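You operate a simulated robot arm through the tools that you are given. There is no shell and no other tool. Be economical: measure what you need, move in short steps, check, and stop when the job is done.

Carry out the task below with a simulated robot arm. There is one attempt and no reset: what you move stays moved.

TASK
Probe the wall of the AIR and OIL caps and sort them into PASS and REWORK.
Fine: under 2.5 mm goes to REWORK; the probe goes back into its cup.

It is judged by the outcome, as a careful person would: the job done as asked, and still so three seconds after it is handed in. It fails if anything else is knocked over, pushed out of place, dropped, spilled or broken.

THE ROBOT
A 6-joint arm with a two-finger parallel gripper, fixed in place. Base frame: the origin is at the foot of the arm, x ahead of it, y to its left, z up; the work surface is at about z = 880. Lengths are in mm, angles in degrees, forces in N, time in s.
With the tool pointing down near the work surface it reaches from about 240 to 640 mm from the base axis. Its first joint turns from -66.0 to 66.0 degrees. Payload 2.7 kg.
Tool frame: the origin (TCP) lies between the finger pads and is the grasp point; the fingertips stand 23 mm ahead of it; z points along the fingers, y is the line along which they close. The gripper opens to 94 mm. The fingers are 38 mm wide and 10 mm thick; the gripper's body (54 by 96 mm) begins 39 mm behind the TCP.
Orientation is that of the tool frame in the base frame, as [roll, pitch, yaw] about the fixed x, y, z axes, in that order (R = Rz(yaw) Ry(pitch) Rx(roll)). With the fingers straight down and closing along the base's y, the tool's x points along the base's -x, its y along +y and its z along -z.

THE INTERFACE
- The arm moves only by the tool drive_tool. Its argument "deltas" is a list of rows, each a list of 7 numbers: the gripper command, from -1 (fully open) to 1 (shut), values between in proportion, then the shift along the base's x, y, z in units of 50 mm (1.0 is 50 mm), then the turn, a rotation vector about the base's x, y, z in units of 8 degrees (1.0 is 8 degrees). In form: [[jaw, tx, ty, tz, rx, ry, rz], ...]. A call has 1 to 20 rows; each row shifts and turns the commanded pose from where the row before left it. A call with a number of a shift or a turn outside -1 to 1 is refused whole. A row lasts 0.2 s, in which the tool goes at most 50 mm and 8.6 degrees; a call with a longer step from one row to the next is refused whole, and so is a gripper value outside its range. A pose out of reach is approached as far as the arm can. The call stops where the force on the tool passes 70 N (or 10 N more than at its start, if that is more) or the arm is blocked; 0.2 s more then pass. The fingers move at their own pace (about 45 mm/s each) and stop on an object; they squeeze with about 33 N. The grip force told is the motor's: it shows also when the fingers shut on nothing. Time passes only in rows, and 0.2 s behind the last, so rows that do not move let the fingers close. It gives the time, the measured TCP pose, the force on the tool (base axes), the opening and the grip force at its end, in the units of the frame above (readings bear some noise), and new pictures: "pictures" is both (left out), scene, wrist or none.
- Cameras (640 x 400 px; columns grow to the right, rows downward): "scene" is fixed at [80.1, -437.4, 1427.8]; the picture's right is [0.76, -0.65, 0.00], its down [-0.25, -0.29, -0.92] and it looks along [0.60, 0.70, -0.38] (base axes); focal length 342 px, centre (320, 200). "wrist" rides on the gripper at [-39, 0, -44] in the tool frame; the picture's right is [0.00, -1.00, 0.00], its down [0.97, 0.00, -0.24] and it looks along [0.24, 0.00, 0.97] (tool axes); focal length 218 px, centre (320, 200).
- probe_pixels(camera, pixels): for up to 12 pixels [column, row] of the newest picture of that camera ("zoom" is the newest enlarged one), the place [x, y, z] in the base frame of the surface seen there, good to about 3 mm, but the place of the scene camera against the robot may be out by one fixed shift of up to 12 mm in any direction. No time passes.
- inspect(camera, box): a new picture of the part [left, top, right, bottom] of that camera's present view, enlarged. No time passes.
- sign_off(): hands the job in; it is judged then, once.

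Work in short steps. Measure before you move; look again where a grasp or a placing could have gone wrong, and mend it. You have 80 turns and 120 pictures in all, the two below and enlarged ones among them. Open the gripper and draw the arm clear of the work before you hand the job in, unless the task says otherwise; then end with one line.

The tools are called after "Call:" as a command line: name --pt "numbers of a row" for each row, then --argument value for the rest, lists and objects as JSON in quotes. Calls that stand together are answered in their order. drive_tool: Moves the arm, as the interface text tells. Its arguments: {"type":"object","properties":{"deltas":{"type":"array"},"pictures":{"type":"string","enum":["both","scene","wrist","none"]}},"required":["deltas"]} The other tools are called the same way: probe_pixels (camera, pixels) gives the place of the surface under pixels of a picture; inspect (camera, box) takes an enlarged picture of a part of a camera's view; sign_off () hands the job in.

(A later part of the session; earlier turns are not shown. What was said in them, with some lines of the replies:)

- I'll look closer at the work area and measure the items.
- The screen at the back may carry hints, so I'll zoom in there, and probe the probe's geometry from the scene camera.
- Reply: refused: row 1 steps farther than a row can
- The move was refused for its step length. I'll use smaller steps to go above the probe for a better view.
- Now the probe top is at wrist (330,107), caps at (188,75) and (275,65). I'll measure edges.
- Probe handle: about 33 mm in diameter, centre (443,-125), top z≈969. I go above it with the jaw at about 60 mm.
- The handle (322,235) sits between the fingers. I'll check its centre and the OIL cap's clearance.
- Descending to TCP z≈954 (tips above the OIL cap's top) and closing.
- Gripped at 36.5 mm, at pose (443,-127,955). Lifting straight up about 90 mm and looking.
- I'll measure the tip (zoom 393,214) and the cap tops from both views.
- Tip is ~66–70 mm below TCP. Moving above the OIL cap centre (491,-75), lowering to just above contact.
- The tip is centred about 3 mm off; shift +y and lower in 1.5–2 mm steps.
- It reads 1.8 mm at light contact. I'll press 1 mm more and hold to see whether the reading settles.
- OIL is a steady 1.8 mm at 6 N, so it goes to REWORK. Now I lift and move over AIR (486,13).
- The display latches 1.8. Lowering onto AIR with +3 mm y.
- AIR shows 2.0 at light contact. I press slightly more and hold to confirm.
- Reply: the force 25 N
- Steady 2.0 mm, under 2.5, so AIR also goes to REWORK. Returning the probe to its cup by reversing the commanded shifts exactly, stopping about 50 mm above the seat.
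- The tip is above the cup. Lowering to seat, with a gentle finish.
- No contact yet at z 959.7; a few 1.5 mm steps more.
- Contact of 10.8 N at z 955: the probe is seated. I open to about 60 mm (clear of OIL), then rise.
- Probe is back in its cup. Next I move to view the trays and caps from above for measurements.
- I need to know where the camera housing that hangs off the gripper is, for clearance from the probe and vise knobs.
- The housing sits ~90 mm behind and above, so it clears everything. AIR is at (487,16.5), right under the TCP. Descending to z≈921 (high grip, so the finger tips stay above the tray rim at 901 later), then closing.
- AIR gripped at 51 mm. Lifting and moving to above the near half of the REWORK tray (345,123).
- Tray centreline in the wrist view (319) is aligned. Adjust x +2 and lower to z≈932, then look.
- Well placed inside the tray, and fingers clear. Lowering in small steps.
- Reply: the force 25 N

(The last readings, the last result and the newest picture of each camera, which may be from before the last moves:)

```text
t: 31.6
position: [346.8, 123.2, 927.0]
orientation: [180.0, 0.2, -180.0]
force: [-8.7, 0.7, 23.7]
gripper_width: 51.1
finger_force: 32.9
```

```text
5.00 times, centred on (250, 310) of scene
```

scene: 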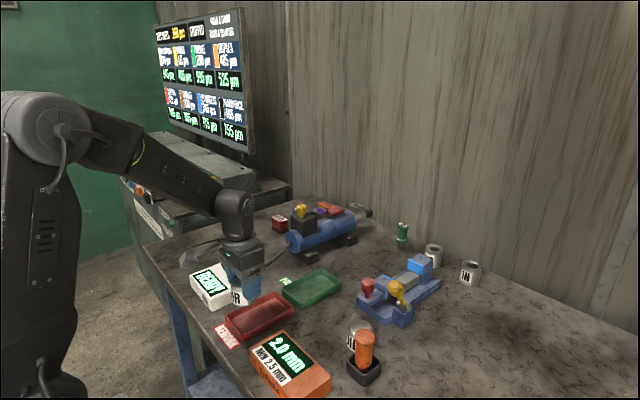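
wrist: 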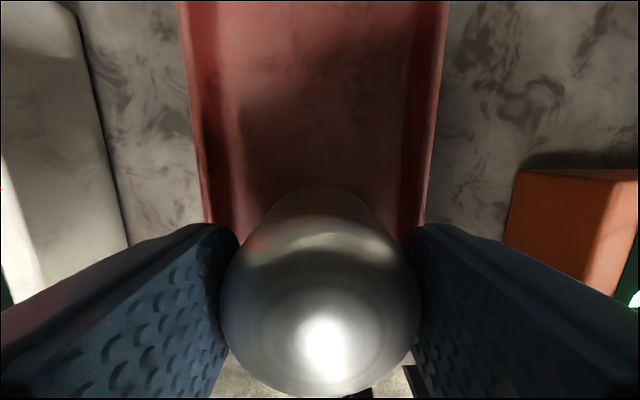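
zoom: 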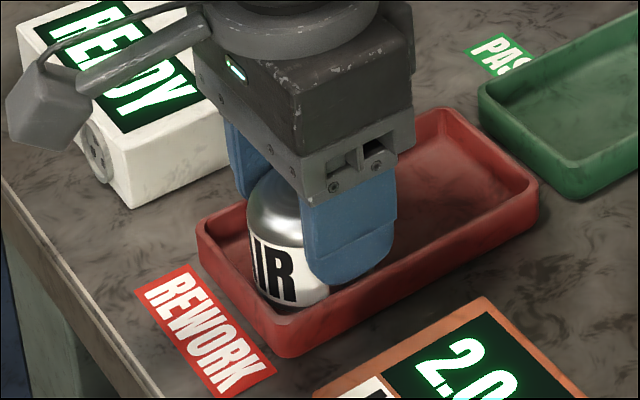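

Contact at z≈927: the cap is on the tray floor and the fingers clear the rim. Raise 1 mm, open to about 64 mm, and rise.

Call:
drive_tool --pt "1 0 0 0.02 0 0 0" --pt "-0.35 0 0 0 0 0 0" --pt "-0.35 0 0 0 0 0 0" --pt "-0.35 0 0 0 0 0 0" --pt "-0.35 0 0 0.2 0 0 0" --pt "-0.35 0 0 0.5 0 0 0" --pt "-0.35 0 0 0.8 0 0 0" --pt "-0.35 0 0 0.8 0 0 0" --pt "-0.35 0 0 0 0 0 0"

Call:
inspect --camera "scene" --box '[190, 250, 310, 350]'

```text
t: 33.6
position: [346.9, 123.5, 1042.4]
orientation: [-179.9, 0.2, -180.0]
force: [-0.6, -0.3, 0.1]
gripper_width: 63.5
finger_force: 0.1
```

scene: 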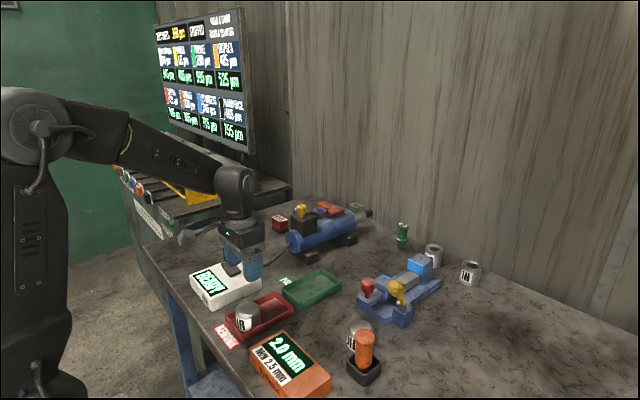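
wrist: 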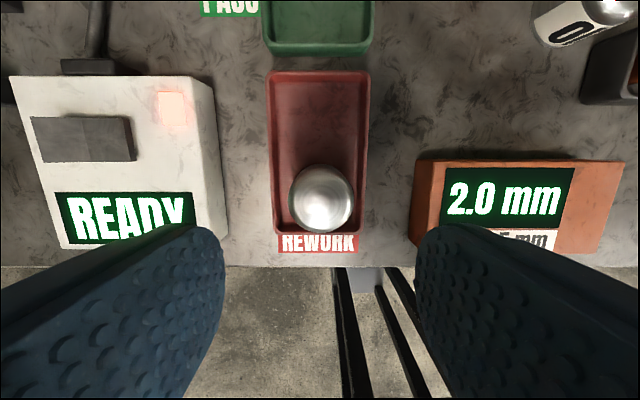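

```text
4.00 times, centred on (250, 300) of scene
```

zoom: 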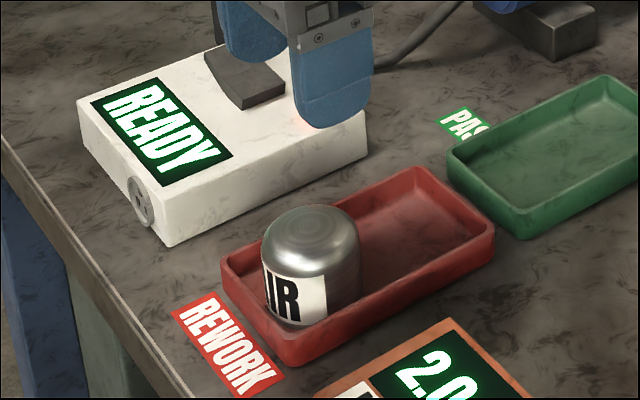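

AIR is in REWORK. For OIL I turn the tool +16° about z so its body clears the probe handle; moving above OIL at about (491,-73).

Call:
drive_tool --pt "-0.6 0.48 -0.655 0 0 0 0" --pt "-0.6 0.48 -0.655 0 0 0 0" --pt "-0.6 0.48 -0.655 0 0 0 0" --pt "-0.6 0.48 -0.655 0 0 0 0" --pt "-0.6 0.48 -0.655 0 0 0 1" --pt "-0.6 0.48 -0.655 0 0 0 1" --pt "-0.6 0 0 0 0 0 0"

```text
t: 35.2
position: [492.4, -74.9, 1042.7]
orientation: [-179.9, 0.1, -163.8]
force: [0.0, -0.7, 1.5]
gripper_width: 75.4
finger_force: 0.1
```

scene: 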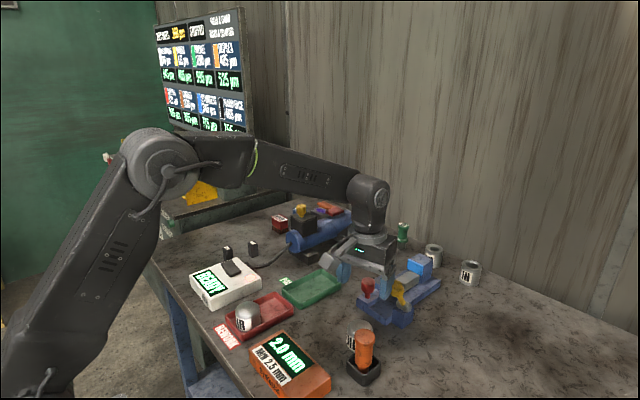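
wrist: 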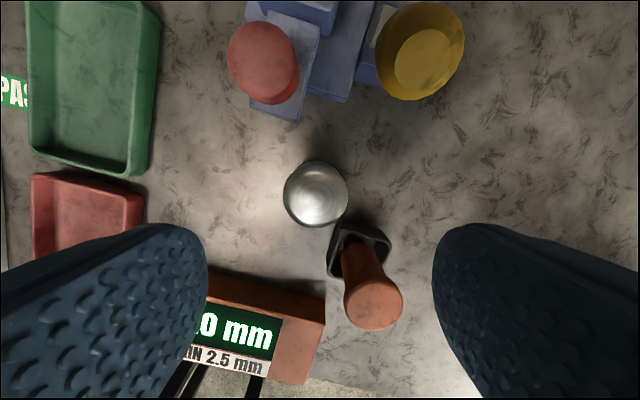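

Rechecking the OIL cap, probe handle and knob positions.

Call:
probe_pixels --camera "wrist" --pixels '[[316, 193], [285, 190], [347, 195], [316, 162], [316, 225], [372, 302], [346, 300], [372, 278], [265, 55], [390, 70], [400, 95], [270, 95]]'

```text
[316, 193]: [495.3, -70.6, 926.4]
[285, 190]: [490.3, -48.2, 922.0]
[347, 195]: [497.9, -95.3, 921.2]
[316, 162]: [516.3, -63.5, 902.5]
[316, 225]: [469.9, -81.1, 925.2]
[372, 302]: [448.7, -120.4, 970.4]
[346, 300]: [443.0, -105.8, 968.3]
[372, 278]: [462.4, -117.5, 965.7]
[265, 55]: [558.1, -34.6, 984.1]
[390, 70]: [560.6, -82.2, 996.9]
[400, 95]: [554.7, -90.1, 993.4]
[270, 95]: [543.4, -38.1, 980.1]
```

OIL centre ≈ (493.5,-72). Nudging, descending to z≈921, closing.

Call:
drive_tool --pt "-0.6 0.02 0.05 -0.7 0 0 0" --pt "-0.6 0 0 -0.7 0 0 0" --pt "-0.6 0 0 -0.6 0 0 0" --pt "-0.6 0 0 -0.4 0 0 0" --pt "-0.6 0 0 0 0 0 0" --pt "1 0 0 0 0 0 0" --pt "1 0 0 0 0 0 0" --pt "1 0 0 0 0 0 0" --pt "1 0 0 0 0 0 0"

```text
t: 37.2
position: [494.1, -70.2, 920.8]
orientation: [179.9, 0.1, -164.0]
force: [0.3, 0.2, -0.4]
gripper_width: 50.9
finger_force: 33.4
```

scene: 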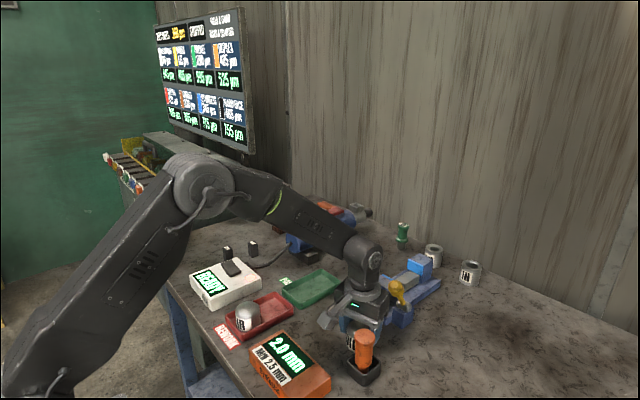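
wrist: 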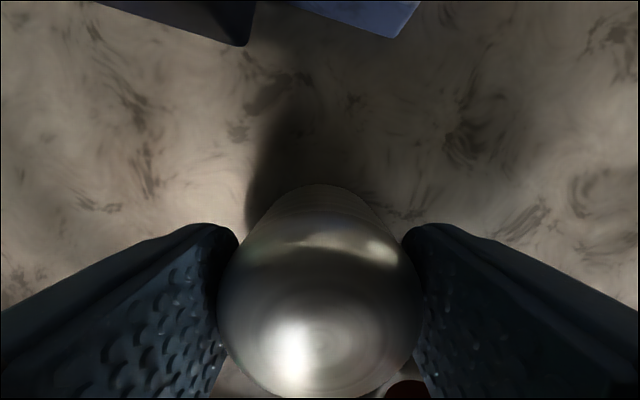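

OIL gripped (50.9 mm). Lifting straight up, then carrying to above the far half of the REWORK tray, turning back -16°.

Call:
drive_tool --pt "1 0 0 0.3 0 0 0" --pt "1 0 0 0.6 0 0 0" --pt "1 0 0 0.7 0 0 0" --pt "1 0 0 0.4 0 0 0" --pt "1 -0.3 0.64 0 0 0 0" --pt "1 -0.3 0.64 0 0 0 0" --pt "1 -0.3 0.64 0 0 0 0" --pt "1 -0.3 0.64 0 0 0 -1" --pt "1 -0.3 0.64 0 0 0 -1" --pt "1 -0.3 0.64 0 0 0 0" --pt "1 0 0 0 0 0 0"

Call:
inspect --camera "scene" --box '[190, 250, 390, 390]'

```text
t: 39.6
position: [402.4, 122.9, 1021.2]
orientation: [-180.0, 0.1, 179.9]
force: [0.1, -0.1, -2.0]
gripper_width: 51.2
finger_force: 32.7
```

scene: 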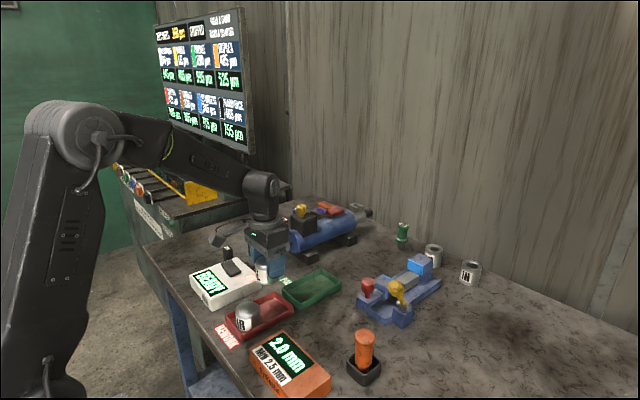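
wrist: 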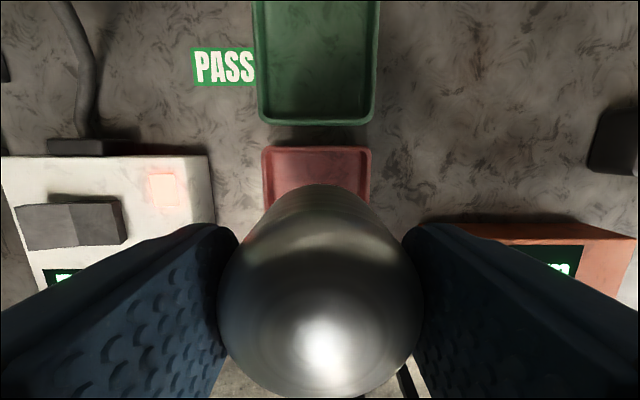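

```text
2.86 times, centred on (290, 320) of scene
```

zoom: 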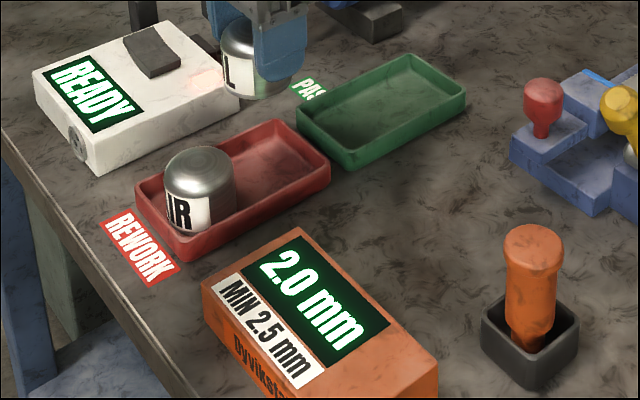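

Measuring the far rim to confirm the x placement.

Call:
probe_pixels --camera "wrist" --pixels '[[317, 149], [317, 154], [317, 162], [317, 175], [263, 180], [371, 180], [269, 190], [365, 190]]'

Call:
probe_pixels --camera "zoom" --pixels '[[198, 165], [232, 175], [166, 178], [300, 145], [145, 190], [265, 130], [325, 155]]'

```text
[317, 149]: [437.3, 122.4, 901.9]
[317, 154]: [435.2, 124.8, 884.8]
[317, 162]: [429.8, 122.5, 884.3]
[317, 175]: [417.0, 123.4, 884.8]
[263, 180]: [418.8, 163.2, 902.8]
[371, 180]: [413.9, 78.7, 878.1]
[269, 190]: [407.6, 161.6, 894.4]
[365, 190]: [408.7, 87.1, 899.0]
```

```text
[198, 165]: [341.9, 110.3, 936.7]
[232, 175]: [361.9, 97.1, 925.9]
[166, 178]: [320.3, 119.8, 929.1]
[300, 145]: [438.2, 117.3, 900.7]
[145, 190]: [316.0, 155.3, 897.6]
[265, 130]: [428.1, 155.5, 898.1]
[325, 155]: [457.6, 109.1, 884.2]
```

The far inner wall is at x≈434, and AIR's edge at ≈372; 403 is centred between. Lowering.

Call:
drive_tool --pt "1 0 0 -0.6 0 0 0" --pt "1 0 0 -0.6 0 0 0" --pt "1 0 0 -0.4 0 0 0" --pt "1 0 0 -0.1 0 0 0" --pt "1 0 0 -0.08 0 0 0" --pt "1 0 0 0 0 0 0" --pictures "none"

Call:
inspect --camera "scene" --box '[210, 260, 310, 350]'

```text
t: 41.0
position: [402.4, 121.1, 932.7]
orientation: [-179.9, 0.0, 179.9]
force: [0.0, 0.3, -2.3]
gripper_width: 51.0
finger_force: 33.3
```

```text
4.44 times, centred on (260, 305) of scene
```

zoom: 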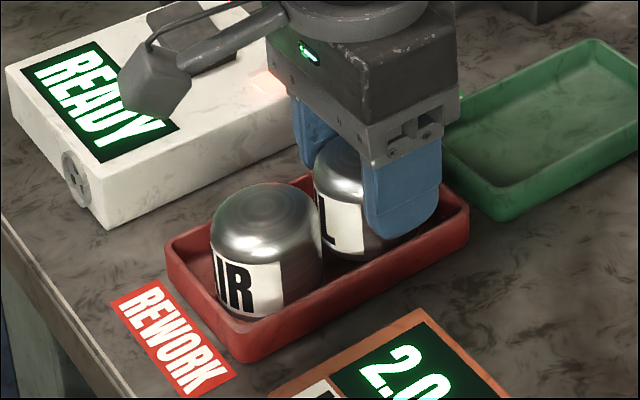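

The cap sits over the far half without touching AIR. Lowering the last millimetres.

Call:
drive_tool --pt "1 0 0.01 -0.03 0 0 0" --pt "1 0 0 -0.03 0 0 0" --pt "1 0 0 -0.03 0 0 0" --pt "1 0 0 0 0 0 0" --pictures "none"

```text
t: 42.0
position: [401.8, 121.6, 928.1]
orientation: [-179.9, 0.1, -179.9]
force: [0.6, -0.1, -1.7]
gripper_width: 51.4
finger_force: 32.9
```

Call:
drive_tool --pt "1 0 0 -0.02 0 0 0" --pt "1 0 0 -0.02 0 0 0" --pt "1 0 0 0 0 0 0" --pictures "none"

```text
t: 42.8
position: [400.8, 120.5, 925.1]
orientation: [-180.0, 0.1, 180.0]
force: [0.5, -0.1, -2.2]
gripper_width: 51.0
finger_force: 33.0
```

Call:
drive_tool --pt "1 0 0 -0.02 0 0 0" --pt "1 0 0 0 0 0 0" --pictures "none"

```text
t: 43.4
position: [400.5, 119.6, 925.5]
orientation: [-180.0, 0.2, -180.0]
force: [-3.0, -0.9, 7.5]
gripper_width: 50.7
finger_force: 32.6
```

Contact, 7.5 N. Releasing to about 64 mm and rising clear.

Call:
drive_tool --pt "1 0 0 0.01 0 0 0" --pt "-0.35 0 0 0 0 0 0" --pt "-0.35 0 0 0 0 0 0" --pt "-0.35 0 0 0 0 0 0" --pt "-0.35 0 0 0.2 0 0 0" --pt "-0.35 0 0 0.5 0 0 0" --pt "-0.35 0 0 0.8 0 0 0" --pt "-0.35 0 0 0.8 0 0 0" --pt "-1 0 0 0.8 0 0 0" --pt "-1 0 0 0.8 0 0 0" --pt "-1 0 0 0 0 0 0" --pt "-1 0 0 0 0 0 0"

Call:
inspect --camera "scene" --box '[200, 260, 400, 400]'

```text
t: 46.0
position: [403.7, 120.7, 1119.8]
orientation: [180.0, 0.1, 179.9]
force: [-0.8, 1.1, 1.2]
gripper_width: 94.0
finger_force: 0.1
```

scene: 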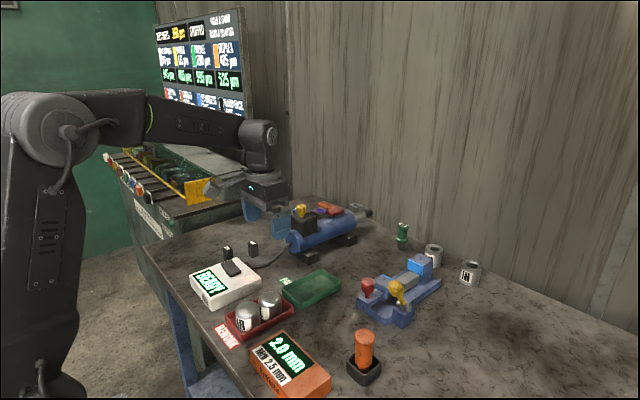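
wrist: 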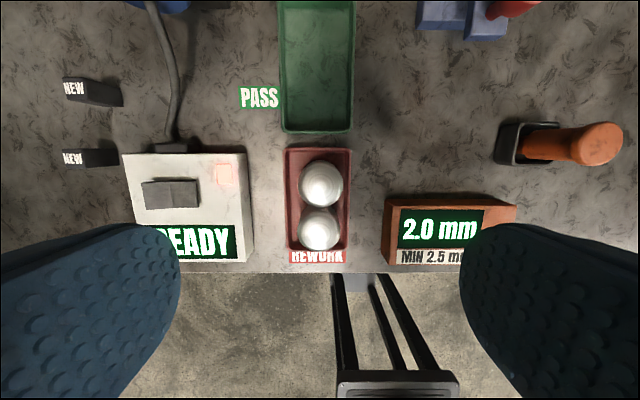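

```text
2.86 times, centred on (300, 330) of scene
```

zoom: 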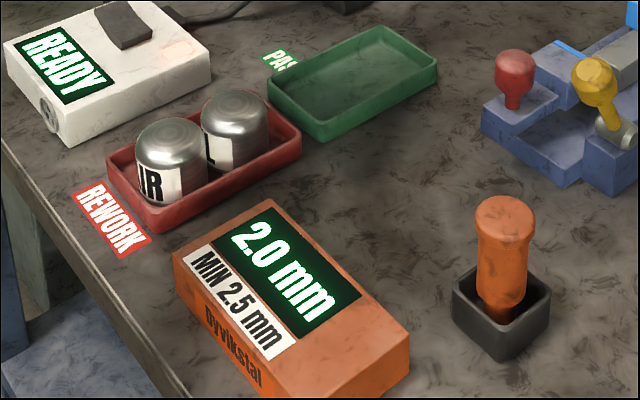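

Both caps stand in the REWORK tray, the probe is in its cup, and the arm is clear with the gripper open. Handing in.

Call:
sign_off

```text
The job is handed in.
```

AIR read 2.0 mm and OIL read 1.8 mm, both under 2.5 mm, so both caps are in REWORK, PASS is empty, and the probe is back in its cup.
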